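You operate a simulated robot arm through the tools that you are given. There is no shell and no other tool. Be economical: measure what you need, move in short steps, check, and stop when the job is done.

The job below is to be done with a simulated two-armed robot. You get a single attempt, and the scene is never put back.

## Task
Wipe up the spill on the top of the steel bench with the cloth and put it back.

Only the result counts: the job must be done as asked and must still hold three seconds after the hand-in. Knocking over, shifting, dropping, spilling or breaking anything else fails it. Flat cloth is picked up by pressing the open fingertips on it (5 to 10 N) and closing them slowly along it; thin cloth reads only 2 to 8 mm in the jaws.

## Robot
Two 7-joint arms with two-finger parallel grippers on one trunk, on a base that drives. Base frame: it is fixed to the floor where the robot stands at the start and does not move with it; the origin is under the middle of the robot, x ahead of it, y to its left, z up; the surface under the hand at the start is at about z = 860. Units: mm, rad, N and s.
The left shoulder is at the start at [70, 176, 1070], the right one opposite. With the tool pointing down near the work surface each hand reaches from about 300 to 740 mm from the robot's upright axis, wherever it stands, measured 20 degrees to its own side. Payload 3.43 kg a hand.
Tool frame (each hand has its own): the origin (TCP) lies between the finger pads and is the grasp point; the fingertips stand 30 mm ahead of it; z points along the fingers, y is the line along which they close. The gripper opens to 94 mm. The fingers are 28 mm wide and 10 mm thick; the gripper's body (50 by 96 mm) begins 55 mm behind the TCP.
Orientation is that of the tool frame in the base frame, as a unit quaternion [w, x, y, z]. With the fingers straight down and closing along the base's y, the tool's x points along the base's -x, its y along +y and its z along -z.

## Interface
- The arms move only by the tool apply_moves. It takes "left_targets", "right_targets" or both (then of equal length, played together; a hand with none holds still); each is a list of rows, each a list of 6 numbers: the shift along the base's x, y, z in units of 50 mm (1.0 is 50 mm), then the turn, a rotation vector about the base's x, y, z in units of 8 degrees (1.0 is 8 degrees). In form: [[dx, dy, dz, wx, wy, wz], ...]. A call has 1 to 10 rows; each row shifts and turns the commanded pose from where the row before left it. "left_gripper" and "right_gripper" are, for a hand that has rows, the opening in per cent of the stroke, from 0 (shut) to 100 (fully open), set as the call begins (left out, the last holds). A call with a number of a shift or a turn outside -1 to 1 is refused whole. A row lasts 0.2 s, in which the tool goes at most 50 mm and 0.15 rad; a call with a longer step from one row to the next is refused whole, and so is a gripper value outside its range. A pose out of reach is approached as far as the arm can. The call stops where the force on the tool passes 40 N (or 10 N more than at its start, if that is more) or the arm is blocked; 0.2 s more then pass. The fingers move at their own pace (about 153 mm/s each) and stop on an object; they squeeze with about 26 N. The grip force told is the motor's: it shows also when the fingers shut on nothing. Time passes only in rows, and 0.2 s behind the last, so rows that do not move let the fingers close. The reply holds the time, the measured pose of the TCP, the force on the tool along the base axes, the opening and the grip force, in the units named above and with some noise, with the torque about the TCP (base axes, N m) and any sound that the robot's microphone picked up.
- Cameras (640 x 400 px; columns grow to the right, rows downward): "scene" is now at [135.8, 11.9, 1380.9]; the picture's right is [0.14, -0.99, 0.00], its down [-0.63, -0.09, -0.77] and it looks along [0.76, 0.11, -0.64] (base axes); focal length 281 px, centre (320, 200). "left" rides on the left gripper at [76, -14, -102] in its tool frame; the picture's right is [0.18, 0.98, 0.00], its down [-0.75, 0.14, -0.64] and it looks along [-0.63, 0.12, 0.77] (tool axes); focal length 243 px, centre (320, 200). "right" rides on the right gripper at [76, 14, -103] in its tool frame; the picture's right is [-0.18, 0.98, 0.00], its down [-0.75, -0.14, -0.64] and it looks along [-0.63, -0.12, 0.77] (tool axes); focal length 243 px, centre (320, 200). There is no depth. A picture from a camera that has moved, and an enlarged one, comes with that camera's place and axes in the base frame and with its lens.
- snapshot(camera): a new picture of that camera. No time passes.
- move_column(by): slides the trunk up (or, below 0, down) by that many mm; the arms and the scene camera ride with it, the base frame stays. It gives what a move gives, with no picture.
- base_move(legs): drives the robot by 1 to 6 legs, each [ahead, turn to the left] in mm and rad, along the robot's own axes; the way and the turn of a leg run together, so that a leg with both is an arc; at most 1500 mm and 3.142 rad a leg. The arms and the cameras ride along, it lands a little off, and it stops where it bumps. It gives what a move gives.
- pan_tilt(pan, tilt): turns the head with the scene camera to pan (to the left, within 1.501 rad either way) and tilt (down, from -0.506 to 1.204), counted from straight ahead of the robot. It gives what a move gives.
- enlarge(camera, box): a new picture of the part [left, top, right, bottom] of that camera's present view, enlarged. No time passes.
- hand_in(): hands the job in; it is judged then, once.

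Go step by step. Nothing tells you exact positions but the pictures and the camera data: compare them with the known pose of the tool, close in by small moves and look again before you grip or let go. The budget is 120 turns and 92 pictures, counting those below and the enlarged ones. Unless the task says otherwise, let go and move clear before handing in, and close with one line.

The tools are called after "Call:" by a JSON object that holds its "fn" and its "kwargs". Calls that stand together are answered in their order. apply_moves: Moves the arms, as the interface text tells. Its arguments: {"type":"object","properties":{"left_targets":{"type":"array"},"left_gripper":{"type":"number"},"right_targets":{"type":"array"},"right_gripper":{"type":"number"}},"required":[]} The other tools are called the same way: move_column (by) slides the trunk up or down; base_move (legs) drives the base; pan_tilt (pan, tilt) turns the head that bears the scene camera; snapshot (camera) takes a picture; enlarge (camera, box) takes an enlarged picture of a part of a camera's view; hand_in () hands the job in.

At the start:

```text
clock: 0.0
left_tcp_pos: [501.1, 307.2, 1148.8]
left_tool_rot: [0.0, 0.001, 1.0, 0.0]
left_ft_force: [0.5, 0.2, -0.1]
left_ft_torque: [0.02, -0.01, -0.01]
left_gripper_width: 93.9
left_gripper_force: 0.0
right_tcp_pos: [551.6, -117.9, 1136.3]
right_tool_rot: [0.0, 0.001, 1.0, 0.0]
right_ft_force: [-0.9, -0.8, -0.2]
right_ft_torque: [0.0, 0.0, -0.03]
right_gripper_width: 93.9
right_gripper_force: 0.0
trunk travel left (down, up): [-650.0, 190.0]
robot x, y, heading: [-1.1, -0.4, 0.007]
head pan, tilt: [0.138, 0.691]
```

scene: 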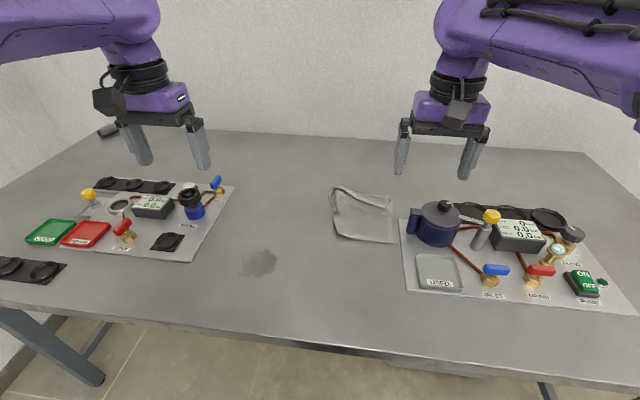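
right: 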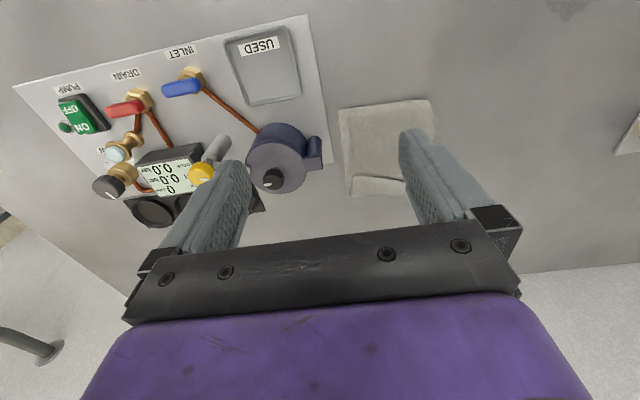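
left: 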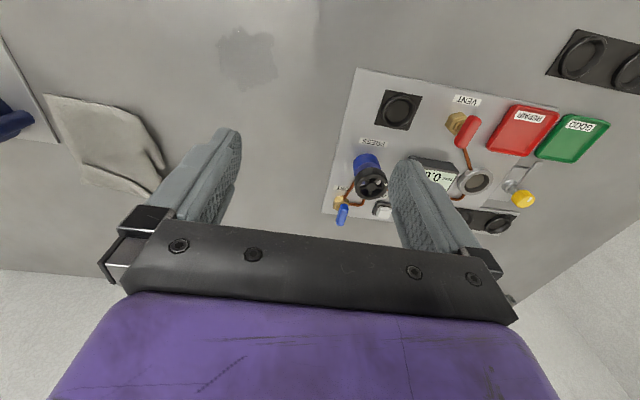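

I see the cloth lying at about x 620–810, y −105 to 70, and the grey spill at about (513, 210). I'll look closer at both.

Call:
{"fn": "enlarge", "kwargs": {"camera": "scene", "box": [300, 160, 428, 260]}}

Call:
{"fn": "enlarge", "kwargs": {"camera": "scene", "box": [194, 220, 322, 300]}}

```text
4.00 times, centred on (364, 210) of scene
camera zoom: at [135.8, 11.9, 1380.9], right [0.14, -0.99, 0.0], down [-0.63, -0.09, -0.77], along [0.76, 0.11, -0.64], focal length 1126 px, centre (144, 160)
```

zoom: 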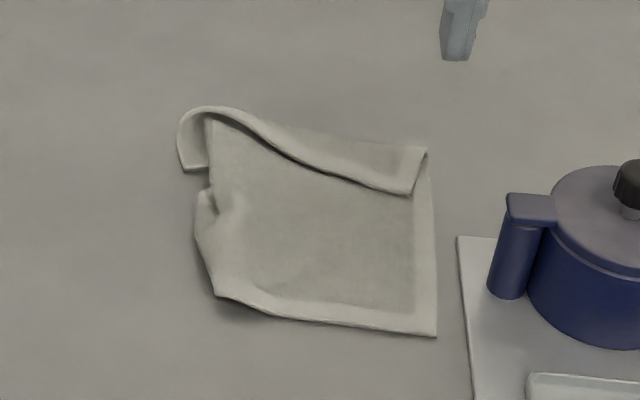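

```text
5.00 times, centred on (258, 260) of scene
camera zoom: at [135.8, 11.9, 1380.9], right [0.14, -0.99, 0.0], down [-0.63, -0.09, -0.77], along [0.76, 0.11, -0.64], focal length 1407 px, centre (630, -100)
```

zoom: 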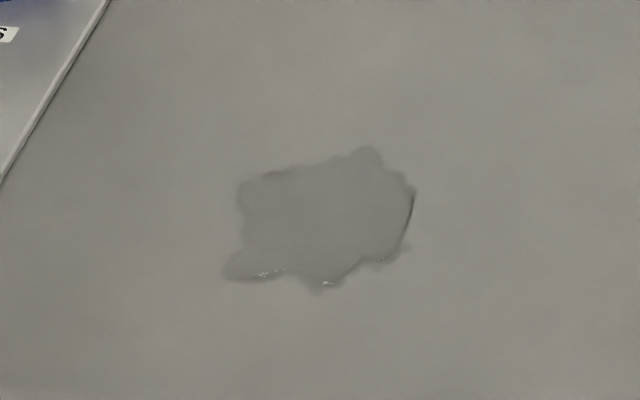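

The cloth lies flat with a rolled far edge, and its near part is in the left hand's reach. I'll move the right hand aside and bring the left above the cloth.

Call:
{"fn": "apply_moves", "kwargs": {"right_targets": [[-0.5, -0.6, 0, 0, 0, 0], [-0.5, -0.6, 0, 0, 0, 0], [-0.5, -0.6, 0, 0, 0, 0], [-0.5, -0.6, 0, 0, 0, 0], [0, 0, 0, 0, 0, 0], [0, 0, 0, 0, 0, 0], [0, 0, 0, 0, 0, 0], [0, 0, 0, 0, 0, 0]], "left_targets": [[0.3, -0.82, 0, 0, 0, 0], [0.3, -0.82, 0, 0, 0, 0], [0.3, -0.82, 0, 0, 0, 0], [0.3, -0.82, 0, 0, 0, 0], [0.4, -0.82, 0, 0, 0, 0], [0.4, -0.82, 0, 0, 0, 0], [0.4, -0.82, 0, 0, 0, 0], [0.4, -0.82, 0, 0, 0, 0]]}}

Call:
{"fn": "apply_moves", "kwargs": {"left_targets": [[0, 0, -0.9, 0, 0, 0], [0, 0, -0.9, 0, 0, 0], [0, 0, -0.9, 0, 0, 0], [0, 0, -0.9, 0, 0, 0]], "left_gripper": 60}}

Call:
{"fn": "snapshot", "kwargs": {"camera": "left"}}

Call:
{"fn": "snapshot", "kwargs": {"camera": "scene"}}

```text
clock: 1.8
left_tcp_pos: [605.6, 51.6, 1139.7]
left_tool_rot: [0.001, 0.001, 1.0, 0.0]
left_ft_force: [-0.3, -0.6, 0.2]
left_ft_torque: [-0.01, 0.0, 0.01]
left_gripper_width: 94.0
left_gripper_force: 0.0
left hand out of reach, approached as far as the arm can: row 7, 8
right_tcp_pos: [451.3, -235.5, 1136.1]
right_tool_rot: [0.001, 0.0, 1.0, -0.001]
right_ft_force: [0.0, 1.4, 0.8]
right_ft_torque: [-0.02, 0.01, -0.04]
right_gripper_width: 93.8
right_gripper_force: 0.0
trunk travel left (down, up): [-650.0, 190.0]
robot x, y, heading: [-1.8, -1.0, 0.003]
head pan, tilt: [0.138, 0.691]
```

```text
clock: 2.8
left_tcp_pos: [604.5, 55.3, 963.0]
left_tool_rot: [0.0, 0.0, 1.0, 0.001]
left_ft_force: [-0.4, 0.1, 0.2]
left_ft_torque: [0.0, 0.02, 0.01]
left_gripper_width: 56.2
left_gripper_force: 0.1
right_tcp_pos: [454.4, -238.6, 1135.5]
right_tool_rot: [0.0, 0.001, 1.0, 0.0]
right_ft_force: [0.1, -1.0, -0.4]
right_ft_torque: [-0.01, 0.0, 0.03]
right_gripper_width: 94.2
right_gripper_force: 0.1
trunk travel left (down, up): [-650.0, 190.0]
robot x, y, heading: [-2.2, 0.7, 0.003]
head pan, tilt: [0.138, 0.691]
```

```text
86 pictures are left
camera left: at [529.3, 42.4, 1067.1], right [-0.18, 0.98, 0.0], down [0.75, 0.14, 0.64], along [0.63, 0.12, -0.77], focal length 243 px, centre (320, 200)
```

left: 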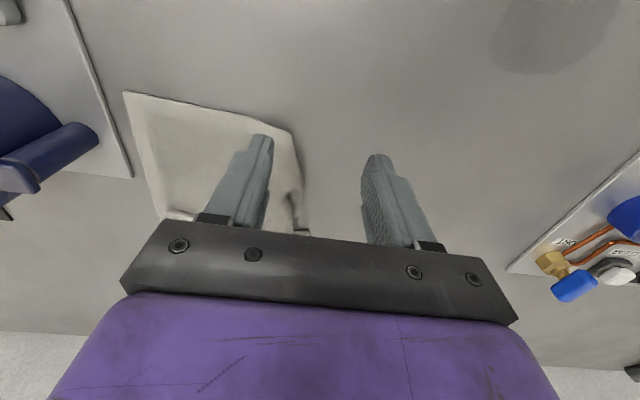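

```text
85 pictures are left
camera scene: at [136.7, 12.2, 1380.8], right [0.14, -0.99, 0.0], down [-0.63, -0.09, -0.77], along [0.76, 0.11, -0.64], focal length 281 px, centre (320, 200)
```

scene: 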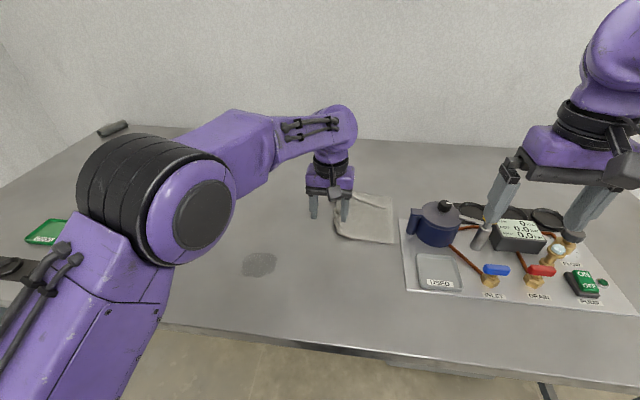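

The left arm is near its limit crossing the midline. I'll raise the hand and turn the base to the right by 0.35 rad so both cloth and spill lie on the left arm's side.

Call:
{"fn": "apply_moves", "kwargs": {"left_targets": [[-0.3, 0, 0.9, 0, 0, 0], [-0.3, 0.3, 0.9, 0, 0, 0], [-0.3, 0.9, 0, 0, 0, 0], [0, 0.9, 0, 0, 0, 0], [0, 0.9, 0, 0, 0, 0]]}}

Call:
{"fn": "base_move", "kwargs": {"legs": [[0, -0.35]]}}

Call:
{"fn": "pan_tilt", "kwargs": {"pan": 0.4, "tilt": 0.75}}

Call:
{"fn": "snapshot", "kwargs": {"camera": "scene"}}

```text
clock: 4.0
left_tcp_pos: [560.8, 205.6, 1052.7]
left_tool_rot: [0.001, 0.002, 1.0, -0.001]
left_ft_force: [0.4, -0.4, 0.4]
left_ft_torque: [-0.03, 0.0, 0.0]
left_gripper_width: 56.4
left_gripper_force: 0.0
right_tcp_pos: [452.2, -237.1, 1135.9]
right_tool_rot: [0.0, 0.001, 1.0, -0.001]
right_ft_force: [0.4, 0.0, 0.3]
right_ft_torque: [0.0, -0.01, 0.02]
right_gripper_width: 94.0
right_gripper_force: 0.0
trunk travel left (down, up): [-650.0, 190.0]
robot x, y, heading: [2.6, 0.1, 0.005]
head pan, tilt: [0.138, 0.691]
```

```text
clock: 5.5
left_tcp_pos: [597.0, -3.1, 1052.8]
left_tool_rot: [0.001, 0.177, 0.984, 0.0]
left_ft_force: [0.3, -0.2, 0.3]
left_ft_torque: [0.03, 0.03, -0.03]
left_gripper_width: 56.5
left_gripper_force: 0.1
right_tcp_pos: [343.1, -379.8, 1134.9]
right_tool_rot: [0.0, 0.176, 0.984, 0.0]
right_ft_force: [0.2, -0.6, -0.4]
right_ft_torque: [0.01, 0.01, 0.01]
right_gripper_width: 93.8
right_gripper_force: 0.0
trunk travel left (down, up): [-650.0, 190.0]
robot x, y, heading: [1.1, -0.7, -0.354]
head pan, tilt: [0.138, 0.691]
```

```text
clock: 6.3
left_tcp_pos: [596.7, -2.9, 1053.3]
left_tool_rot: [0.0, 0.177, 0.984, 0.0]
left_ft_force: [-0.6, -0.1, -0.3]
left_ft_torque: [0.02, -0.02, -0.02]
left_gripper_width: 56.5
left_gripper_force: 0.2
right_tcp_pos: [341.7, -380.3, 1135.7]
right_tool_rot: [0.0, 0.177, 0.984, 0.0]
right_ft_force: [0.2, 0.2, 0.2]
right_ft_torque: [0.0, 0.01, -0.01]
right_gripper_width: 94.2
right_gripper_force: 0.0
trunk travel left (down, up): [-650.0, 190.0]
robot x, y, heading: [0.3, -2.7, -0.351]
head pan, tilt: [0.4, 0.75]
```

```text
84 pictures are left
camera scene: at [131.0, -13.7, 1375.9], right [0.05, -1.0, 0.0], down [-0.68, -0.03, -0.73], along [0.73, 0.03, -0.68], focal length 281 px, centre (320, 200)
```

scene: 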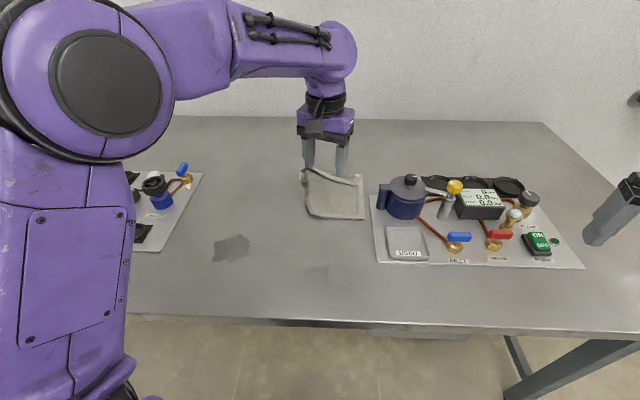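

Turned; the cloth centre is at about (707, −35). I'll move above (665, −25) and come down toward the cloth.

Call:
{"fn": "apply_moves", "kwargs": {"left_targets": [[0.7, -0.22, 0, 0, 0, 0], [0.66, -0.22, 0, 0, 0, 0], [0, 0, -0.9, 0, 0, 0], [0, 0, -0.9, 0, 0, 0], [0, 0, -0.5, 0, 0, 0], [0, 0, 0, 0, 0, 0]]}}

Call:
{"fn": "snapshot", "kwargs": {"camera": "left"}}

Call:
{"fn": "enlarge", "kwargs": {"camera": "scene", "box": [270, 120, 430, 240]}}

```text
clock: 7.7
left_tcp_pos: [664.8, -23.7, 936.0]
left_tool_rot: [0.001, 0.176, 0.984, 0.0]
left_ft_force: [-0.1, -0.1, 0.2]
left_ft_torque: [0.01, 0.01, 0.0]
left_gripper_width: 56.3
left_gripper_force: 0.1
right_tcp_pos: [342.8, -379.5, 1134.9]
right_tool_rot: [0.0, 0.176, 0.984, 0.0]
right_ft_force: [-0.4, -0.1, -0.5]
right_ft_torque: [-0.03, 0.02, 0.01]
right_gripper_width: 93.8
right_gripper_force: 0.0
trunk travel left (down, up): [-650.0, 190.0]
robot x, y, heading: [-1.1, 0.2, -0.353]
head pan, tilt: [0.4, 0.75]
```

```text
83 pictures are left
camera left: at [589.0, -9.7, 1039.0], right [0.17, 0.99, 0.0], down [0.76, -0.13, 0.64], along [0.63, -0.11, -0.77], focal length 243 px, centre (320, 200)
```

left: 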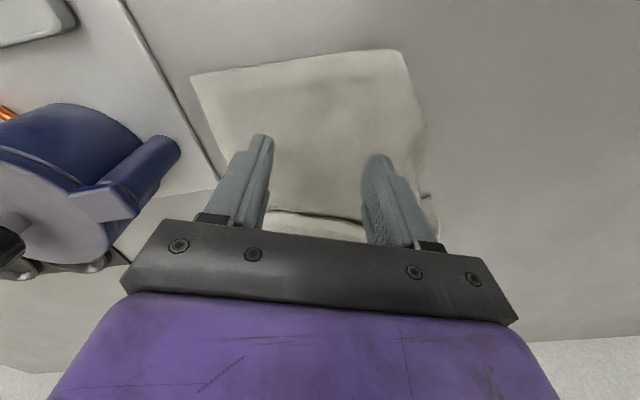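

```text
3.33 times, centred on (350, 180) of scene
camera zoom: at [130.6, -13.3, 1376.0], right [0.05, -1.0, 0.0], down [-0.68, -0.03, -0.73], along [0.73, 0.03, -0.68], focal length 938 px, centre (220, 267)
```

zoom: 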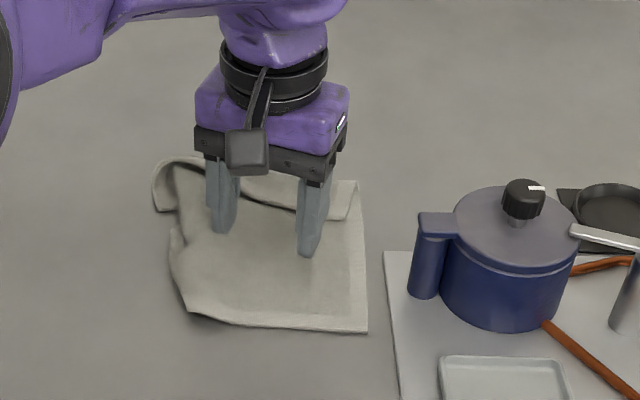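

Fingers are above the cloth middle. I'll descend in small steps until contact.

Call:
{"fn": "apply_moves", "kwargs": {"left_targets": [[0, 0, -0.36, 0, 0, 0], [0, 0, -0.24, 0, 0, 0], [0, 0, -0.1, 0, 0, 0], [0, 0, 0, 0, 0, 0]], "left_gripper": 50}}

```text
clock: 8.7
left_tcp_pos: [665.6, -25.0, 901.3]
left_tool_rot: [0.0, 0.176, 0.984, 0.0]
left_ft_force: [0.2, 0.5, 0.2]
left_ft_torque: [0.01, 0.01, 0.04]
left_gripper_width: 46.7
left_gripper_force: 0.0
right_tcp_pos: [342.5, -380.4, 1134.2]
right_tool_rot: [-0.001, 0.177, 0.984, -0.001]
right_ft_force: [0.3, 0.1, 0.5]
right_ft_torque: [0.03, 0.03, 0.02]
right_gripper_width: 94.1
right_gripper_force: 0.0
trunk travel left (down, up): [-650.0, 190.0]
robot x, y, heading: [3.2, -3.8, -0.355]
head pan, tilt: [0.4, 0.75]
```

Call:
{"fn": "apply_moves", "kwargs": {"left_targets": [[0, 0, -0.1, 0, 0, 0], [0, 0, -0.06, 0, 0, 0], [0, 0, 0, 0, 0, 0]]}}

```text
clock: 9.5
left_tcp_pos: [665.3, -25.2, 895.9]
left_tool_rot: [0.0, 0.177, 0.984, 0.001]
left_ft_force: [0.3, -0.2, -0.2]
left_ft_torque: [0.01, -0.03, 0.02]
left_gripper_width: 47.0
left_gripper_force: 0.1
right_tcp_pos: [343.2, -380.9, 1136.2]
right_tool_rot: [0.001, 0.176, 0.984, 0.0]
right_ft_force: [0.0, -0.1, 0.3]
right_ft_torque: [0.0, -0.02, 0.0]
right_gripper_width: 93.9
right_gripper_force: 0.2
trunk travel left (down, up): [-650.0, 190.0]
robot x, y, heading: [0.4, -1.2, -0.352]
head pan, tilt: [0.4, 0.75]
```

Call:
{"fn": "apply_moves", "kwargs": {"left_targets": [[0, 0, -0.06, 0, 0, 0], [0, 0, -0.04, 0, 0, 0], [0, 0, 0, 0, 0, 0]]}}

```text
clock: 10.3
left_tcp_pos: [665.2, -25.7, 893.1]
left_tool_rot: [0.003, 0.177, 0.984, 0.0]
left_ft_force: [1.6, 0.5, 16.2]
left_ft_torque: [0.29, -0.14, 0.0]
left_gripper_width: 47.3
left_gripper_force: 0.2
right_tcp_pos: [341.9, -379.3, 1136.3]
right_tool_rot: [0.001, 0.176, 0.984, 0.0]
right_ft_force: [-0.2, 0.2, 0.0]
right_ft_torque: [0.01, 0.0, -0.04]
right_gripper_width: 94.2
right_gripper_force: 0.1
trunk travel left (down, up): [-650.0, 190.0]
robot x, y, heading: [-1.3, -2.5, -0.352]
head pan, tilt: [0.4, 0.75]
```

Contact at 16 N, a bit much; ease off about 1 mm.

Call:
{"fn": "apply_moves", "kwargs": {"left_targets": [[0, 0, 0.02, 0, 0, 0], [0, 0, 0, 0, 0, 0]]}}

```text
clock: 10.9
left_tcp_pos: [664.8, -25.8, 892.4]
left_tool_rot: [0.002, 0.174, 0.985, 0.0]
left_ft_force: [3.6, -1.3, 17.1]
left_ft_torque: [0.24, -0.18, -0.02]
left_gripper_width: 47.3
left_gripper_force: 0.1
right_tcp_pos: [341.9, -379.5, 1134.9]
right_tool_rot: [0.001, 0.177, 0.984, 0.0]
right_ft_force: [-0.3, -0.1, -0.4]
right_ft_torque: [0.02, 0.01, -0.01]
right_gripper_width: 94.0
right_gripper_force: 0.0
trunk travel left (down, up): [-650.0, 190.0]
robot x, y, heading: [-0.4, 3.3, -0.358]
head pan, tilt: [0.4, 0.75]
```

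Call:
{"fn": "apply_moves", "kwargs": {"left_targets": [[0, 0, 0.04, 0, 0, 0], [0, 0, 0, 0, 0, 0]]}}

```text
clock: 11.5
left_tcp_pos: [664.1, -25.7, 892.5]
left_tool_rot: [0.001, 0.177, 0.984, 0.0]
left_ft_force: [-0.3, 0.8, 8.3]
left_ft_torque: [0.14, -0.04, 0.03]
left_gripper_width: 47.2
left_gripper_force: 0.0
right_tcp_pos: [341.7, -379.9, 1136.4]
right_tool_rot: [0.001, 0.176, 0.984, 0.0]
right_ft_force: [-0.3, 0.3, -0.5]
right_ft_torque: [0.0, 0.02, -0.02]
right_gripper_width: 94.0
right_gripper_force: 0.0
trunk travel left (down, up): [-650.0, 190.0]
robot x, y, heading: [-1.6, -2.9, -0.355]
head pan, tilt: [0.4, 0.75]
```

At 8 N now; closing slowly.

Call:
{"fn": "apply_moves", "kwargs": {"left_targets": [[0, 0, 0, 0, 0, 0]], "left_gripper": 40}}

Call:
{"fn": "apply_moves", "kwargs": {"left_targets": [[0, 0, 0, 0, 0, 0]], "left_gripper": 30}}

Call:
{"fn": "apply_moves", "kwargs": {"left_targets": [[0, 0, 0, 0, 0, 0]], "left_gripper": 20}}

Call:
{"fn": "apply_moves", "kwargs": {"left_targets": [[0, 0, 0, 0, 0, 0]], "left_gripper": 10}}

Call:
{"fn": "apply_moves", "kwargs": {"left_targets": [[0, 0, 0, 0, 0, 0], [0, 0, 0, 0, 0, 0]], "left_gripper": 0}}

Call:
{"fn": "enlarge", "kwargs": {"camera": "scene", "box": [270, 120, 430, 240]}}

```text
clock: 11.9
left_tcp_pos: [664.5, -26.0, 894.2]
left_tool_rot: [0.0, 0.177, 0.984, 0.001]
left_ft_force: [-1.1, 0.4, 6.1]
left_ft_torque: [0.08, -0.02, 0.04]
left_gripper_width: 37.1
left_gripper_force: 0.1
right_tcp_pos: [342.0, -380.6, 1135.4]
right_tool_rot: [0.001, 0.176, 0.984, 0.0]
right_ft_force: [0.0, -0.5, -0.2]
right_ft_torque: [-0.02, 0.05, -0.01]
right_gripper_width: 93.9
right_gripper_force: 0.1
trunk travel left (down, up): [-650.0, 190.0]
robot x, y, heading: [-4.7, -0.7, -0.35]
head pan, tilt: [0.4, 0.75]
```

```text
clock: 12.3
left_tcp_pos: [664.0, -25.6, 894.2]
left_tool_rot: [0.001, 0.177, 0.984, 0.0]
left_ft_force: [-0.8, -0.2, 5.0]
left_ft_torque: [0.07, 0.05, -0.04]
left_gripper_width: 27.7
left_gripper_force: 0.0
right_tcp_pos: [342.1, -380.0, 1135.6]
right_tool_rot: [0.001, 0.176, 0.984, 0.0]
right_ft_force: [0.0, 0.2, -0.4]
right_ft_torque: [0.01, -0.02, 0.01]
right_gripper_width: 94.3
right_gripper_force: 0.2
trunk travel left (down, up): [-650.0, 190.0]
robot x, y, heading: [4.0, -0.8, -0.352]
head pan, tilt: [0.4, 0.75]
```

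```text
clock: 12.7
left_tcp_pos: [664.8, -26.0, 893.0]
left_tool_rot: [0.001, 0.177, 0.984, 0.001]
left_ft_force: [0.1, -0.3, 4.6]
left_ft_torque: [0.04, 0.03, 0.04]
left_gripper_width: 18.5
left_gripper_force: 0.0
right_tcp_pos: [343.3, -380.0, 1136.4]
right_tool_rot: [0.001, 0.178, 0.984, -0.001]
right_ft_force: [-0.6, -0.2, 0.0]
right_ft_torque: [-0.01, -0.01, 0.01]
right_gripper_width: 93.6
right_gripper_force: 0.1
trunk travel left (down, up): [-650.0, 190.0]
robot x, y, heading: [0.1, -0.4, -0.351]
head pan, tilt: [0.4, 0.75]
```

```text
clock: 13.1
left_tcp_pos: [665.5, -25.9, 894.2]
left_tool_rot: [0.0, 0.176, 0.984, 0.0]
left_ft_force: [1.2, -0.2, 4.3]
left_ft_torque: [0.04, -0.02, 0.02]
left_gripper_width: 9.7
left_gripper_force: 0.0
right_tcp_pos: [342.1, -379.5, 1136.2]
right_tool_rot: [0.001, 0.176, 0.984, -0.001]
right_ft_force: [-0.2, 0.3, -0.6]
right_ft_torque: [-0.01, -0.01, 0.0]
right_gripper_width: 94.1
right_gripper_force: 0.0
trunk travel left (down, up): [-650.0, 190.0]
robot x, y, heading: [-0.2, -3.2, -0.355]
head pan, tilt: [0.4, 0.75]
```

```text
clock: 13.7
left_tcp_pos: [665.7, -25.0, 894.1]
left_tool_rot: [0.001, 0.176, 0.984, -0.001]
left_ft_force: [0.7, -0.1, 4.9]
left_ft_torque: [0.0, -0.01, 0.02]
left_gripper_width: 4.9
left_gripper_force: 26.1
right_tcp_pos: [342.7, -379.7, 1135.9]
right_tool_rot: [0.001, 0.176, 0.984, 0.0]
right_ft_force: [-0.1, 1.2, -0.7]
right_ft_torque: [0.02, 0.04, 0.0]
right_gripper_width: 93.9
right_gripper_force: 0.2
trunk travel left (down, up): [-650.0, 190.0]
robot x, y, heading: [-0.5, -3.8, -0.353]
head pan, tilt: [0.4, 0.75]
```

```text
3.33 times, centred on (350, 180) of scene
camera zoom: at [130.2, -13.3, 1376.0], right [0.05, -1.0, 0.0], down [-0.68, -0.03, -0.73], along [0.73, 0.03, -0.68], focal length 938 px, centre (220, 267)
```

zoom: 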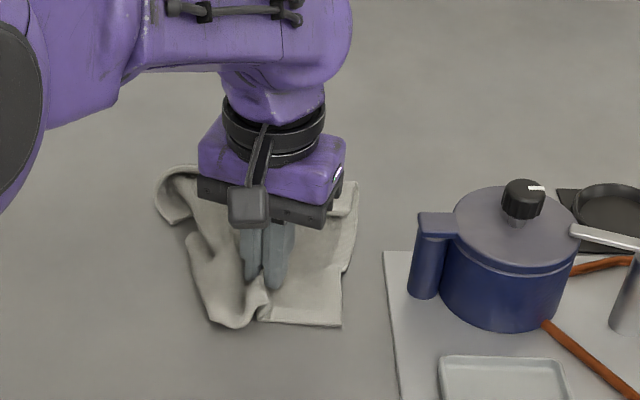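

The cloth is pinched (4.9 mm). Lift slowly and check.

Call:
{"fn": "apply_moves", "kwargs": {"left_targets": [[0, 0, 0.4, 0, 0, 0], [0, 0, 0.5, 0, 0, 0], [0, 0, 0.6, 0, 0, 0], [0, 0, 0.6, 0, 0, 0], [0, 0, 0.4, 0, 0, 0]]}}

Call:
{"fn": "enlarge", "kwargs": {"camera": "scene", "box": [190, 100, 430, 260]}}

```text
clock: 14.9
left_tcp_pos: [668.3, -26.6, 1017.2]
left_tool_rot: [0.0, 0.176, 0.984, 0.0]
left_ft_force: [0.0, 0.0, 0.3]
left_ft_torque: [0.02, -0.01, 0.01]
left_gripper_width: 4.9
left_gripper_force: 26.1
right_tcp_pos: [342.6, -379.9, 1136.1]
right_tool_rot: [0.0, 0.176, 0.984, 0.001]
right_ft_force: [1.2, -1.4, -0.3]
right_ft_torque: [-0.02, -0.02, 0.0]
right_gripper_width: 93.9
right_gripper_force: 0.0
trunk travel left (down, up): [-650.0, 190.0]
robot x, y, heading: [0.5, 0.2, -0.347]
head pan, tilt: [0.4, 0.75]
```

```text
2.50 times, centred on (310, 180) of scene
camera zoom: at [130.9, -13.4, 1375.9], right [0.05, -1.0, 0.0], down [-0.68, -0.03, -0.73], along [0.73, 0.03, -0.68], focal length 704 px, centre (345, 250)
```

zoom: 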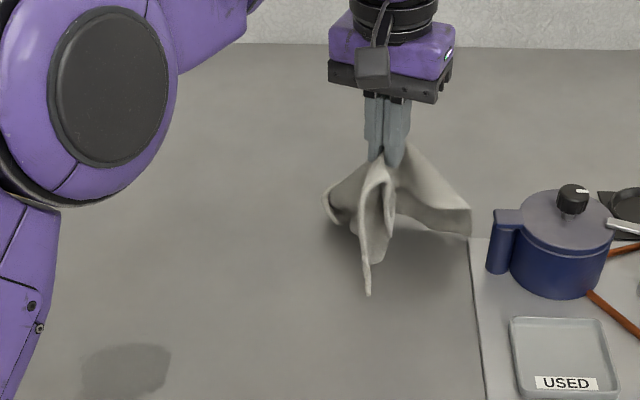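

The cloth hangs from the hand. Moving it over the spill at (514, 205).

Call:
{"fn": "apply_moves", "kwargs": {"left_targets": [[-0.44, 0.66, 0, 0, 0, 0], [-0.44, 0.66, 0, 0, 0, 0], [-0.44, 0.66, 0, 0, 0, 0], [-0.44, 0.66, 0, 0, 0, 0], [-0.44, 0.66, 0, 0, 0, 0], [-0.44, 0.66, 0, 0, 0, 0], [-0.44, 0.66, 0, 0, 0, 0]]}}

Call:
{"fn": "apply_moves", "kwargs": {"left_targets": [[0, 0, -0.6, 0, 0, 0], [0, 0, -0.6, 0, 0, 0], [0, 0, -0.6, 0, 0, 0], [0, 0, -0.4, 0, 0, 0]]}}

Call:
{"fn": "snapshot", "kwargs": {"camera": "scene"}}

Call:
{"fn": "snapshot", "kwargs": {"camera": "left"}}

```text
clock: 16.5
left_tcp_pos: [508.4, 204.4, 1017.6]
left_tool_rot: [0.002, 0.176, 0.984, 0.0]
left_ft_force: [-0.5, -0.8, 0.0]
left_ft_torque: [0.0, -0.01, 0.05]
left_gripper_width: 5.1
left_gripper_force: 26.3
right_tcp_pos: [342.3, -381.5, 1135.5]
right_tool_rot: [0.0, 0.176, 0.984, 0.0]
right_ft_force: [0.8, 0.0, 0.1]
right_ft_torque: [0.06, -0.01, 0.04]
right_gripper_width: 94.0
right_gripper_force: 0.1
trunk travel left (down, up): [-650.0, 190.0]
robot x, y, heading: [-1.7, -2.7, -0.354]
head pan, tilt: [0.4, 0.75]
```

```text
clock: 17.5
left_tcp_pos: [511.3, 205.3, 907.5]
left_tool_rot: [0.002, 0.178, 0.984, 0.0]
left_ft_force: [0.3, -0.1, 0.6]
left_ft_torque: [0.0, 0.0, 0.04]
left_gripper_width: 5.0
left_gripper_force: 26.0
right_tcp_pos: [343.4, -379.1, 1135.9]
right_tool_rot: [-0.001, 0.176, 0.984, -0.001]
right_ft_force: [0.0, -0.2, -0.2]
right_ft_torque: [0.05, -0.02, 0.02]
right_gripper_width: 94.0
right_gripper_force: 0.0
trunk travel left (down, up): [-650.0, 190.0]
robot x, y, heading: [3.3, -1.2, -0.352]
head pan, tilt: [0.4, 0.75]
```

```text
79 pictures are left
camera scene: at [131.2, -13.5, 1376.0], right [0.05, -1.0, 0.0], down [-0.68, -0.03, -0.73], along [0.73, 0.03, -0.68], focal length 281 px, centre (320, 200)
```

scene: 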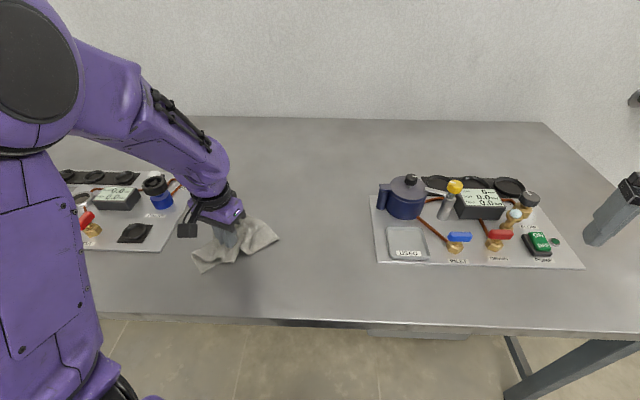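

```text
78 pictures are left
camera left: at [435.8, 219.5, 1010.1], right [0.17, 0.99, 0.0], down [0.76, -0.13, 0.64], along [0.63, -0.11, -0.77], focal length 243 px, centre (320, 200)
```

left: 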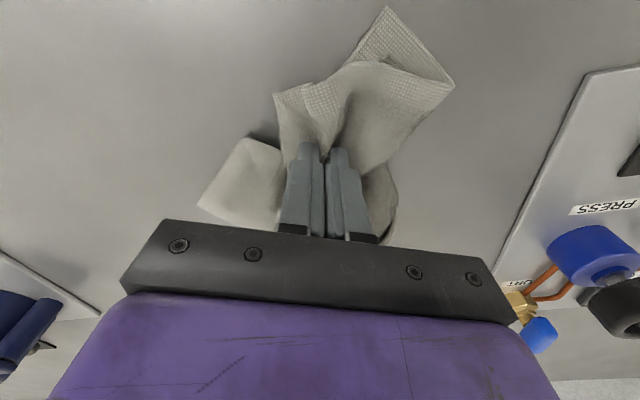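

Cloth covers the spill; the left panel edge is at y≈365, leaving room. Press down gently.

Call:
{"fn": "apply_moves", "kwargs": {"left_targets": [[0, 0, -0.16, 0, 0, 0], [0, 0, -0.06, 0, 0, 0], [0, 0, 0, 0, 0, 0]]}}

```text
clock: 18.3
left_tcp_pos: [511.3, 205.1, 898.9]
left_tool_rot: [0.004, 0.176, 0.984, 0.0]
left_ft_force: [4.1, 2.1, 19.9]
left_ft_torque: [0.06, -0.25, 0.06]
left_gripper_width: 4.5
left_gripper_force: 26.1
right_tcp_pos: [340.9, -380.8, 1136.1]
right_tool_rot: [0.001, 0.176, 0.984, 0.0]
right_ft_force: [-0.2, -0.5, -0.5]
right_ft_torque: [0.01, -0.01, 0.02]
right_gripper_width: 94.1
right_gripper_force: 0.1
trunk travel left (down, up): [-650.0, 190.0]
robot x, y, heading: [-1.1, -2.6, -0.35]
head pan, tilt: [0.4, 0.75]
```

Ease off slightly and wipe in strokes across the spill.

Call:
{"fn": "apply_moves", "kwargs": {"left_targets": [[0, 0, 0.04, 0, 0, 0], [-0.4, -0.4, 0, 0, 0, 0], [-0.4, -0.4, 0, 0, 0, 0], [0, 0.45, 0, 0, 0, 0], [0, 0.45, 0, 0, 0, 0], [0, 0.45, 0, 0, 0, 0], [0, 0.45, 0, 0, 0, 0], [0.4, 0, 0, 0, 0, 0], [0, -0.45, 0, 0, 0, 0], [0, -0.45, 0, 0, 0, 0]]}}

Call:
{"fn": "snapshot", "kwargs": {"camera": "scene"}}

```text
clock: 20.5
left_tcp_pos: [489.2, 212.1, 900.1]
left_tool_rot: [0.001, 0.176, 0.984, 0.0]
left_ft_force: [-1.4, 3.3, 11.9]
left_ft_torque: [0.14, -0.03, 0.03]
left_gripper_width: 5.0
left_gripper_force: 26.4
right_tcp_pos: [342.3, -380.7, 1136.7]
right_tool_rot: [0.0, 0.176, 0.984, 0.001]
right_ft_force: [-0.4, 0.6, 0.2]
right_ft_torque: [0.01, -0.01, 0.0]
right_gripper_width: 94.3
right_gripper_force: 0.1
trunk travel left (down, up): [-650.0, 190.0]
robot x, y, heading: [-1.7, 2.3, -0.352]
head pan, tilt: [0.4, 0.75]
```

```text
77 pictures are left
camera scene: at [129.5, -14.0, 1376.1], right [0.05, -1.0, 0.0], down [-0.68, -0.03, -0.73], along [0.73, 0.03, -0.68], focal length 281 px, centre (320, 200)
```

scene: 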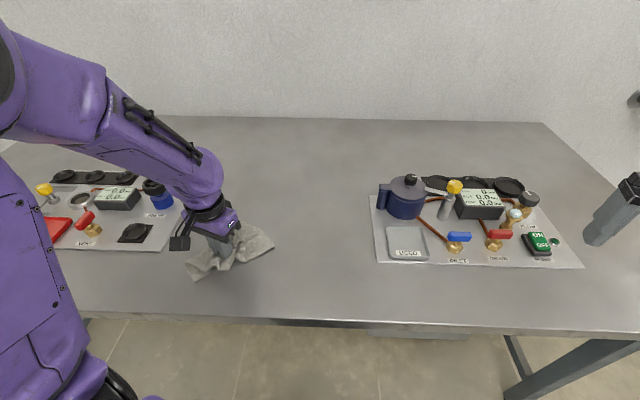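

Force about 12 N, the cloth follows. Continue the raster.

Call:
{"fn": "apply_moves", "kwargs": {"left_targets": [[0, -0.45, 0, 0, 0, 0], [0, -0.45, 0, 0, 0, 0], [0.4, 0, 0, 0, 0, 0], [0, 0.45, 0, 0, 0, 0], [0, 0.45, 0, 0, 0, 0], [0, 0.45, 0, 0, 0, 0], [0, 0.45, 0, 0, 0, 0], [0.4, 0, 0, 0, 0, 0], [0, -0.45, 0, 0, 0, 0], [0, -0.45, 0, 0, 0, 0]]}}

Call:
{"fn": "apply_moves", "kwargs": {"left_targets": [[0, -0.45, 0, 0, 0, 0], [0, -0.45, 0, 0, 0, 0], [0.4, 0, 0, 0, 0, 0], [0, 0.45, 0, 0, 0, 0], [0, 0.45, 0, 0, 0, 0], [0, 0.45, 0, 0, 0, 0], [0, 0.45, 0, 0, 0, 0], [-0.4, 0, 0, 0, 0, 0], [-0.4, 0, 0, 0, 0, 0], [-0.4, 0, 0, 0, 0, 0]]}}

Call:
{"fn": "apply_moves", "kwargs": {"left_targets": [[0, 0, 0.6, 0, 0, 0], [0, 0, 0.8, 0, 0, 0], [0, 0, 0.8, 0, 0, 0], [0.5, -0.6, 0, 0, 0, 0], [0.5, -0.6, 0, 0, 0, 0], [0.5, -0.6, 0, 0, 0, 0], [0.5, -0.6, 0, 0, 0, 0], [0, 0, 0, 0, 0, 0]]}}

Call:
{"fn": "snapshot", "kwargs": {"camera": "scene"}}

Call:
{"fn": "enlarge", "kwargs": {"camera": "scene", "box": [150, 190, 310, 300]}}

```text
clock: 22.7
left_tcp_pos: [532.3, 207.9, 900.9]
left_tool_rot: [0.0, 0.177, 0.984, 0.0]
left_ft_force: [-1.8, 0.8, 6.4]
left_ft_torque: [0.05, 0.02, 0.02]
left_gripper_width: 5.0
left_gripper_force: 26.1
right_tcp_pos: [342.3, -380.4, 1135.4]
right_tool_rot: [0.0, 0.177, 0.984, -0.001]
right_ft_force: [0.0, 0.4, -0.3]
right_ft_torque: [-0.01, -0.01, -0.01]
right_gripper_width: 93.9
right_gripper_force: 0.1
trunk travel left (down, up): [-650.0, 190.0]
robot x, y, heading: [2.5, 2.9, -0.35]
head pan, tilt: [0.4, 0.75]
```

```text
clock: 24.9
left_tcp_pos: [489.4, 254.5, 901.2]
left_tool_rot: [0.0, 0.176, 0.984, 0.0]
left_ft_force: [2.1, 0.2, 6.4]
left_ft_torque: [0.04, -0.1, 0.07]
left_gripper_width: 4.7
left_gripper_force: 26.1
right_tcp_pos: [342.9, -379.9, 1137.2]
right_tool_rot: [0.0, 0.177, 0.984, 0.0]
right_ft_force: [-0.2, -0.5, -0.8]
right_ft_torque: [0.02, 0.01, 0.0]
right_gripper_width: 93.9
right_gripper_force: 0.0
trunk travel left (down, up): [-650.0, 190.0]
robot x, y, heading: [-0.1, -1.3, -0.351]
head pan, tilt: [0.4, 0.75]
```

```text
clock: 26.7
left_tcp_pos: [589.7, 136.1, 1010.4]
left_tool_rot: [0.001, 0.176, 0.984, 0.0]
left_ft_force: [0.6, 1.0, -0.1]
left_ft_torque: [0.04, -0.03, 0.04]
left_gripper_width: 4.9
left_gripper_force: 25.7
right_tcp_pos: [343.0, -379.2, 1136.1]
right_tool_rot: [0.0, 0.178, 0.984, 0.0]
right_ft_force: [0.2, -0.2, 0.6]
right_ft_torque: [-0.03, -0.02, -0.01]
right_gripper_width: 94.4
right_gripper_force: 0.1
trunk travel left (down, up): [-650.0, 190.0]
robot x, y, heading: [-2.4, -4.7, -0.353]
head pan, tilt: [0.4, 0.75]
```

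```text
76 pictures are left
camera scene: at [130.1, -12.9, 1376.0], right [0.05, -1.0, 0.0], down [-0.68, -0.03, -0.73], along [0.73, 0.03, -0.68], focal length 281 px, centre (320, 200)
```

scene: 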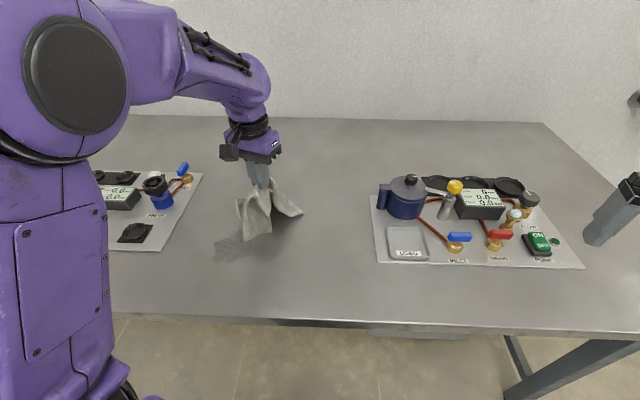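

```text
3.64 times, centred on (230, 245) of scene
camera zoom: at [130.1, -12.9, 1376.0], right [0.05, -1.0, 0.0], down [-0.68, -0.03, -0.73], along [0.73, 0.03, -0.68], focal length 1023 px, centre (647, 36)
```

zoom: 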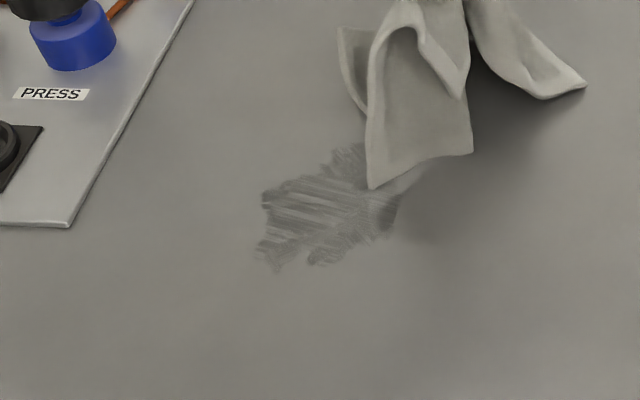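

Much is picked up but streaks remain. I'll go back and wipe crosswise with strokes along x, a bit firmer and closer spaced.

Call:
{"fn": "apply_moves", "kwargs": {"left_targets": [[-0.84, 0.14, 0, 0, 0, 0], [-0.84, 0.13, 0, 0, 0, 0], [-0.84, 0.13, 0, 0, 0, 0], [0, 0, -0.8, 0, 0, 0], [0, 0, -0.8, 0, 0, 0], [0, 0, -0.5, 0, 0, 0], [0, 0, -0.14, 0, 0, 0], [0, 0, 0, 0, 0, 0]]}}

```text
clock: 28.1
left_tcp_pos: [482.7, 157.7, 901.9]
left_tool_rot: [0.008, 0.177, 0.984, 0.001]
left_ft_force: [-5.8, -3.9, 26.8]
left_ft_torque: [-0.23, -0.02, -0.02]
left_gripper_width: 4.7
left_gripper_force: 25.9
left hand out of reach, approached as far as the arm can: row 3
right_tcp_pos: [339.1, -379.8, 1138.2]
right_tool_rot: [0.002, 0.176, 0.984, 0.0]
right_ft_force: [-0.3, -0.9, -0.7]
right_ft_torque: [-0.02, -0.02, -0.01]
right_gripper_width: 94.0
right_gripper_force: 0.1
trunk travel left (down, up): [-650.0, 190.0]
robot x, y, heading: [4.7, 1.7, -0.355]
head pan, tilt: [0.4, 0.75]
stopped in row 7 (left hand): the force on the tool passed its limit at 52 N (the readings are from after the stop); the commanded pose is now the measured one
```

Reach limit on the near side, and force is a bit high; ease off, then stroke along x.

Call:
{"fn": "apply_moves", "kwargs": {"left_targets": [[0, 0, 0.05, 0, 0, 0], [0, 0, 0, 0, 0, 0]]}}

```text
clock: 28.7
left_tcp_pos: [482.4, 158.6, 902.9]
left_tool_rot: [0.005, 0.177, 0.984, 0.001]
left_ft_force: [-3.0, -2.5, 18.1]
left_ft_torque: [-0.11, -0.06, -0.01]
left_gripper_width: 4.5
left_gripper_force: 25.9
right_tcp_pos: [340.1, -380.7, 1135.4]
right_tool_rot: [0.001, 0.176, 0.984, 0.001]
right_ft_force: [-0.4, 0.0, -0.8]
right_ft_torque: [-0.03, -0.01, -0.02]
right_gripper_width: 93.9
right_gripper_force: 0.1
trunk travel left (down, up): [-650.0, 190.0]
robot x, y, heading: [0.2, 0.3, -0.352]
head pan, tilt: [0.4, 0.75]
```

Call:
{"fn": "apply_moves", "kwargs": {"left_targets": [[-0.3, 0, 0.02, 0, 0, 0], [0.5, 0, 0, 0, 0, 0], [0.5, 0, 0, 0, 0, 0], [0.5, 0, 0, 0, 0, 0], [0.4, 0.0, 0, 0, 0, 0], [0, 0.32, 0, 0, 0, 0], [-0.5, 0, 0, 0, 0, 0], [-0.5, 0, 0, 0, 0, 0], [-0.5, 0, 0, 0, 0, 0], [-0.4, 0, 0, 0, 0, 0]]}}

Call:
{"fn": "apply_moves", "kwargs": {"left_targets": [[0, 0.32, 0, 0, 0, 0], [0.5, 0, 0, 0, 0, 0], [0.5, 0, 0, 0, 0, 0], [0.5, 0, 0, 0, 0, 0], [0.4, 0.0, 0, 0, 0, 0], [0, 0.32, 0, 0, 0, 0], [-0.5, 0, 0, 0, 0, 0], [-0.5, 0, 0, 0, 0, 0], [-0.5, 0, 0, 0, 0, 0], [-0.4, 0, 0, 0, 0, 0]]}}

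Call:
{"fn": "apply_moves", "kwargs": {"left_targets": [[0, 0.32, 0, 0, 0, 0], [0.5, 0, 0, 0, 0, 0], [0.5, 0, 0, 0, 0, 0], [0.5, 0, 0, 0, 0, 0], [0.4, 0.0, 0, 0, 0, 0], [0, 0.32, 0, 0, 0, 0], [-0.5, 0, 0, 0, 0, 0], [-0.5, 0, 0, 0, 0, 0], [-0.5, 0, 0, 0, 0, 0], [-0.4, 0, 0, 0, 0, 0]]}}

Call:
{"fn": "snapshot", "kwargs": {"camera": "scene"}}

```text
clock: 30.9
left_tcp_pos: [470.2, 175.1, 905.1]
left_tool_rot: [0.004, 0.178, 0.984, 0.0]
left_ft_force: [1.4, 0.0, 5.6]
left_ft_torque: [-0.02, -0.1, -0.01]
left_gripper_width: 4.9
left_gripper_force: 25.8
right_tcp_pos: [342.1, -379.5, 1136.1]
right_tool_rot: [0.001, 0.176, 0.984, 0.001]
right_ft_force: [1.0, 0.0, 0.9]
right_ft_torque: [0.0, -0.04, -0.01]
right_gripper_width: 93.7
right_gripper_force: 0.0
trunk travel left (down, up): [-650.0, 190.0]
robot x, y, heading: [-0.3, -1.2, -0.352]
head pan, tilt: [0.4, 0.75]
```

```text
clock: 33.1
left_tcp_pos: [467.2, 206.8, 904.2]
left_tool_rot: [0.003, 0.177, 0.984, 0.0]
left_ft_force: [3.9, 0.9, 10.7]
left_ft_torque: [-0.03, -0.19, 0.06]
left_gripper_width: 5.0
left_gripper_force: 26.4
right_tcp_pos: [342.7, -379.8, 1136.4]
right_tool_rot: [0.001, 0.176, 0.984, 0.002]
right_ft_force: [-0.8, 0.1, 0.4]
right_ft_torque: [-0.02, -0.02, -0.02]
right_gripper_width: 94.2
right_gripper_force: 0.1
trunk travel left (down, up): [-650.0, 190.0]
robot x, y, heading: [-0.6, -2.3, -0.357]
head pan, tilt: [0.4, 0.75]
```

```text
clock: 35.3
left_tcp_pos: [469.5, 242.1, 903.5]
left_tool_rot: [0.004, 0.177, 0.984, -0.001]
left_ft_force: [3.0, 0.3, 11.6]
left_ft_torque: [-0.08, -0.17, 0.07]
left_gripper_width: 4.6
left_gripper_force: 26.2
right_tcp_pos: [341.8, -381.1, 1136.7]
right_tool_rot: [0.001, 0.176, 0.984, 0.0]
right_ft_force: [0.2, -0.5, 0.8]
right_ft_torque: [0.01, -0.03, 0.03]
right_gripper_width: 94.2
right_gripper_force: 0.1
trunk travel left (down, up): [-650.0, 190.0]
robot x, y, heading: [-0.5, -1.5, -0.349]
head pan, tilt: [0.4, 0.75]
```

```text
74 pictures are left
camera scene: at [129.3, -14.2, 1376.1], right [0.05, -1.0, 0.0], down [-0.68, -0.03, -0.73], along [0.73, 0.04, -0.68], focal length 281 px, centre (320, 200)
```

scene: 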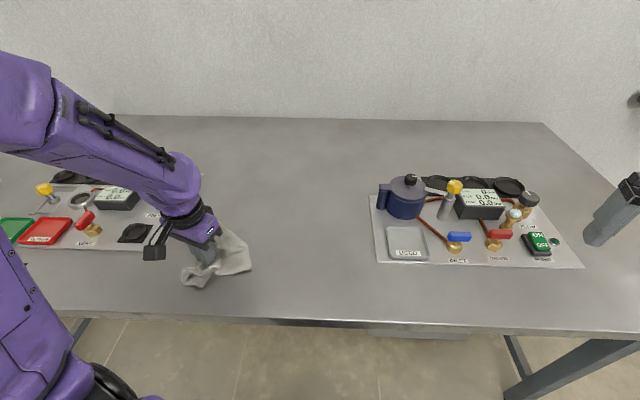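

Lift away and look at the result.

Call:
{"fn": "apply_moves", "kwargs": {"left_targets": [[0, 0, 0.6, 0, 0, 0], [0.2, 0, 0.8, 0, 0, 0], [0.5, -0.5, 0.7, 0, 0, 0], [0.65, -0.7, 0, 0, 0, 0], [0.65, -0.7, 0, 0, 0, 0], [0.65, -0.7, 0, 0, 0, 0], [0.5, -0.6, 0, 0, 0, 0], [0, 0, 0, 0, 0, 0]]}}

Call:
{"fn": "enlarge", "kwargs": {"camera": "scene", "box": [150, 190, 310, 300]}}

```text
clock: 37.1
left_tcp_pos: [626.2, 80.3, 1011.4]
left_tool_rot: [0.004, 0.176, 0.984, 0.0]
left_ft_force: [0.4, -0.3, 0.0]
left_ft_torque: [0.03, 0.03, -0.02]
left_gripper_width: 4.7
left_gripper_force: 26.2
right_tcp_pos: [342.9, -379.2, 1136.5]
right_tool_rot: [0.0, 0.176, 0.984, 0.0]
right_ft_force: [0.0, 0.5, 0.5]
right_ft_torque: [0.0, -0.02, 0.01]
right_gripper_width: 94.0
right_gripper_force: 0.0
trunk travel left (down, up): [-650.0, 190.0]
robot x, y, heading: [-2.4, -0.6, -0.353]
head pan, tilt: [0.4, 0.75]
```

```text
3.64 times, centred on (230, 245) of scene
camera zoom: at [130.3, -12.8, 1376.0], right [0.05, -1.0, 0.0], down [-0.68, -0.03, -0.73], along [0.73, 0.03, -0.68], focal length 1023 px, centre (647, 36)
```

zoom: 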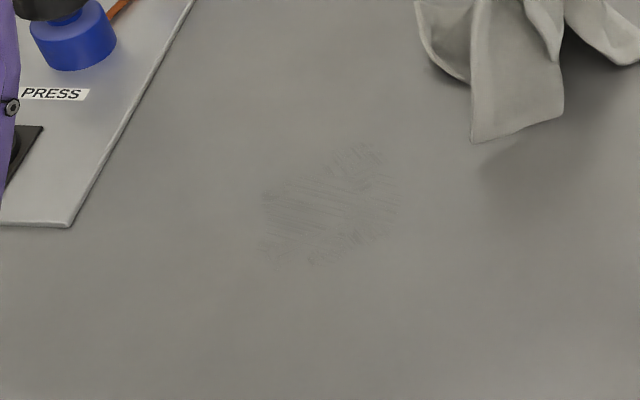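

Only a faint film remains. I'll do two more passes in the same way.

Call:
{"fn": "apply_moves", "kwargs": {"left_targets": [[-0.75, 0.4, 0, 0, 0, 0], [-0.75, 0.4, 0, 0, 0, 0], [-0.75, 0.4, 0, 0, 0, 0], [-0.6, 0.4, -0.3, 0, 0, 0], [0, 0, -0.8, 0, 0, 0], [0, 0, -0.6, 0, 0, 0], [0, 0, -0.3, 0, 0, 0], [0, 0, -0.06, 0, 0, 0], [0, 0, 0, 0, 0, 0]]}}

```text
clock: 39.1
left_tcp_pos: [484.4, 160.0, 904.5]
left_tool_rot: [0.004, 0.177, 0.984, -0.001]
left_ft_force: [1.0, 0.4, 12.5]
left_ft_torque: [-0.01, -0.04, 0.03]
left_gripper_width: 4.6
left_gripper_force: 26.1
right_tcp_pos: [341.7, -380.9, 1135.7]
right_tool_rot: [0.0, 0.177, 0.984, 0.0]
right_ft_force: [-0.1, -0.2, -0.4]
right_ft_torque: [0.02, 0.02, 0.0]
right_gripper_width: 93.8
right_gripper_force: 0.0
trunk travel left (down, up): [-650.0, 190.0]
robot x, y, heading: [-0.1, -2.5, -0.351]
head pan, tilt: [0.4, 0.75]
```

Call:
{"fn": "apply_moves", "kwargs": {"left_targets": [[-0.3, 0, 0, 0, 0, 0], [0, 0.63, 0, 0, 0, 0], [0, 0.63, 0, 0, 0, 0], [0, 0.63, 0, 0, 0, 0], [0.26, 0, 0, 0, 0, 0], [0, -0.63, 0, 0, 0, 0], [0, -0.63, 0, 0, 0, 0], [0, -0.63, 0, 0, 0, 0], [0.26, 0, 0, 0, 0, 0]]}}

Call:
{"fn": "apply_moves", "kwargs": {"left_targets": [[0, 0.63, 0, 0, 0, 0], [0, 0.63, 0, 0, 0, 0], [0, 0.63, 0, 0, 0, 0], [0.26, 0, 0, 0, 0, 0], [0, -0.63, 0, 0, 0, 0], [0, -0.63, 0, 0, 0, 0], [0, -0.63, 0, 0, 0, 0], [0.26, 0, 0, 0, 0, 0]]}}

Call:
{"fn": "apply_moves", "kwargs": {"left_targets": [[0, 0.63, 0, 0, 0, 0], [0, 0.63, 0, 0, 0, 0], [0, 0.63, 0, 0, 0, 0], [0.26, 0, 0, 0, 0, 0], [0, -0.63, 0, 0, 0, 0], [0, -0.63, 0, 0, 0, 0], [0, -0.63, 0, 0, 0, 0], [0.26, 0, 0, 0, 0, 0]]}}

Call:
{"fn": "apply_moves", "kwargs": {"left_targets": [[0, 0.63, 0, 0, 0, 0], [0, 0.63, 0, 0, 0, 0], [0, 0.63, 0, 0, 0, 0], [0.26, 0, 0, 0, 0, 0], [0, -0.63, 0, 0, 0, 0], [0, -0.63, 0, 0, 0, 0], [0, -0.63, 0, 0, 0, 0], [0, 0, 0, 0, 0, 0]]}}

```text
clock: 41.1
left_tcp_pos: [495.0, 159.0, 903.9]
left_tool_rot: [0.005, 0.176, 0.984, -0.001]
left_ft_force: [-2.2, -2.3, 7.1]
left_ft_torque: [-0.11, 0.04, 0.01]
left_gripper_width: 4.8
left_gripper_force: 25.5
right_tcp_pos: [343.3, -380.4, 1135.3]
right_tool_rot: [-0.001, 0.176, 0.984, 0.001]
right_ft_force: [-0.3, -0.1, 0.3]
right_ft_torque: [0.01, 0.01, 0.0]
right_gripper_width: 93.9
right_gripper_force: 0.0
trunk travel left (down, up): [-650.0, 190.0]
robot x, y, heading: [-0.1, -4.3, -0.351]
head pan, tilt: [0.4, 0.75]
```

```text
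clock: 42.9
left_tcp_pos: [519.2, 157.4, 902.0]
left_tool_rot: [0.005, 0.177, 0.984, 0.0]
left_ft_force: [-2.9, -1.4, 11.9]
left_ft_torque: [-0.12, 0.15, 0.01]
left_gripper_width: 4.7
left_gripper_force: 26.3
right_tcp_pos: [342.0, -380.2, 1135.2]
right_tool_rot: [0.001, 0.176, 0.984, -0.001]
right_ft_force: [0.3, -0.7, 0.2]
right_ft_torque: [0.0, 0.0, 0.03]
right_gripper_width: 94.0
right_gripper_force: 0.0
trunk travel left (down, up): [-650.0, 190.0]
robot x, y, heading: [-0.8, 1.2, -0.354]
head pan, tilt: [0.4, 0.75]
```

```text
clock: 44.7
left_tcp_pos: [547.0, 159.1, 904.0]
left_tool_rot: [0.005, 0.176, 0.984, 0.0]
left_ft_force: [-2.0, -0.6, 6.1]
left_ft_torque: [-0.07, 0.09, 0.01]
left_gripper_width: 5.0
left_gripper_force: 26.3
right_tcp_pos: [343.4, -380.4, 1135.5]
right_tool_rot: [-0.001, 0.176, 0.984, 0.0]
right_ft_force: [0.9, -0.7, -0.8]
right_ft_torque: [-0.02, 0.03, -0.04]
right_gripper_width: 94.0
right_gripper_force: 0.2
trunk travel left (down, up): [-650.0, 190.0]
robot x, y, heading: [-3.5, -1.3, -0.35]
head pan, tilt: [0.4, 0.75]
```

```text
clock: 46.5
left_tcp_pos: [559.6, 159.3, 904.7]
left_tool_rot: [0.003, 0.178, 0.984, -0.001]
left_ft_force: [0.7, -0.7, 4.7]
left_ft_torque: [-0.03, 0.0, 0.0]
left_gripper_width: 4.6
left_gripper_force: 26.2
right_tcp_pos: [343.3, -378.5, 1136.3]
right_tool_rot: [0.001, 0.176, 0.984, -0.001]
right_ft_force: [-1.0, 0.0, 0.0]
right_ft_torque: [0.03, 0.0, -0.02]
right_gripper_width: 94.3
right_gripper_force: 0.1
trunk travel left (down, up): [-650.0, 190.0]
robot x, y, heading: [-1.8, -0.7, -0.352]
head pan, tilt: [0.4, 0.75]
```

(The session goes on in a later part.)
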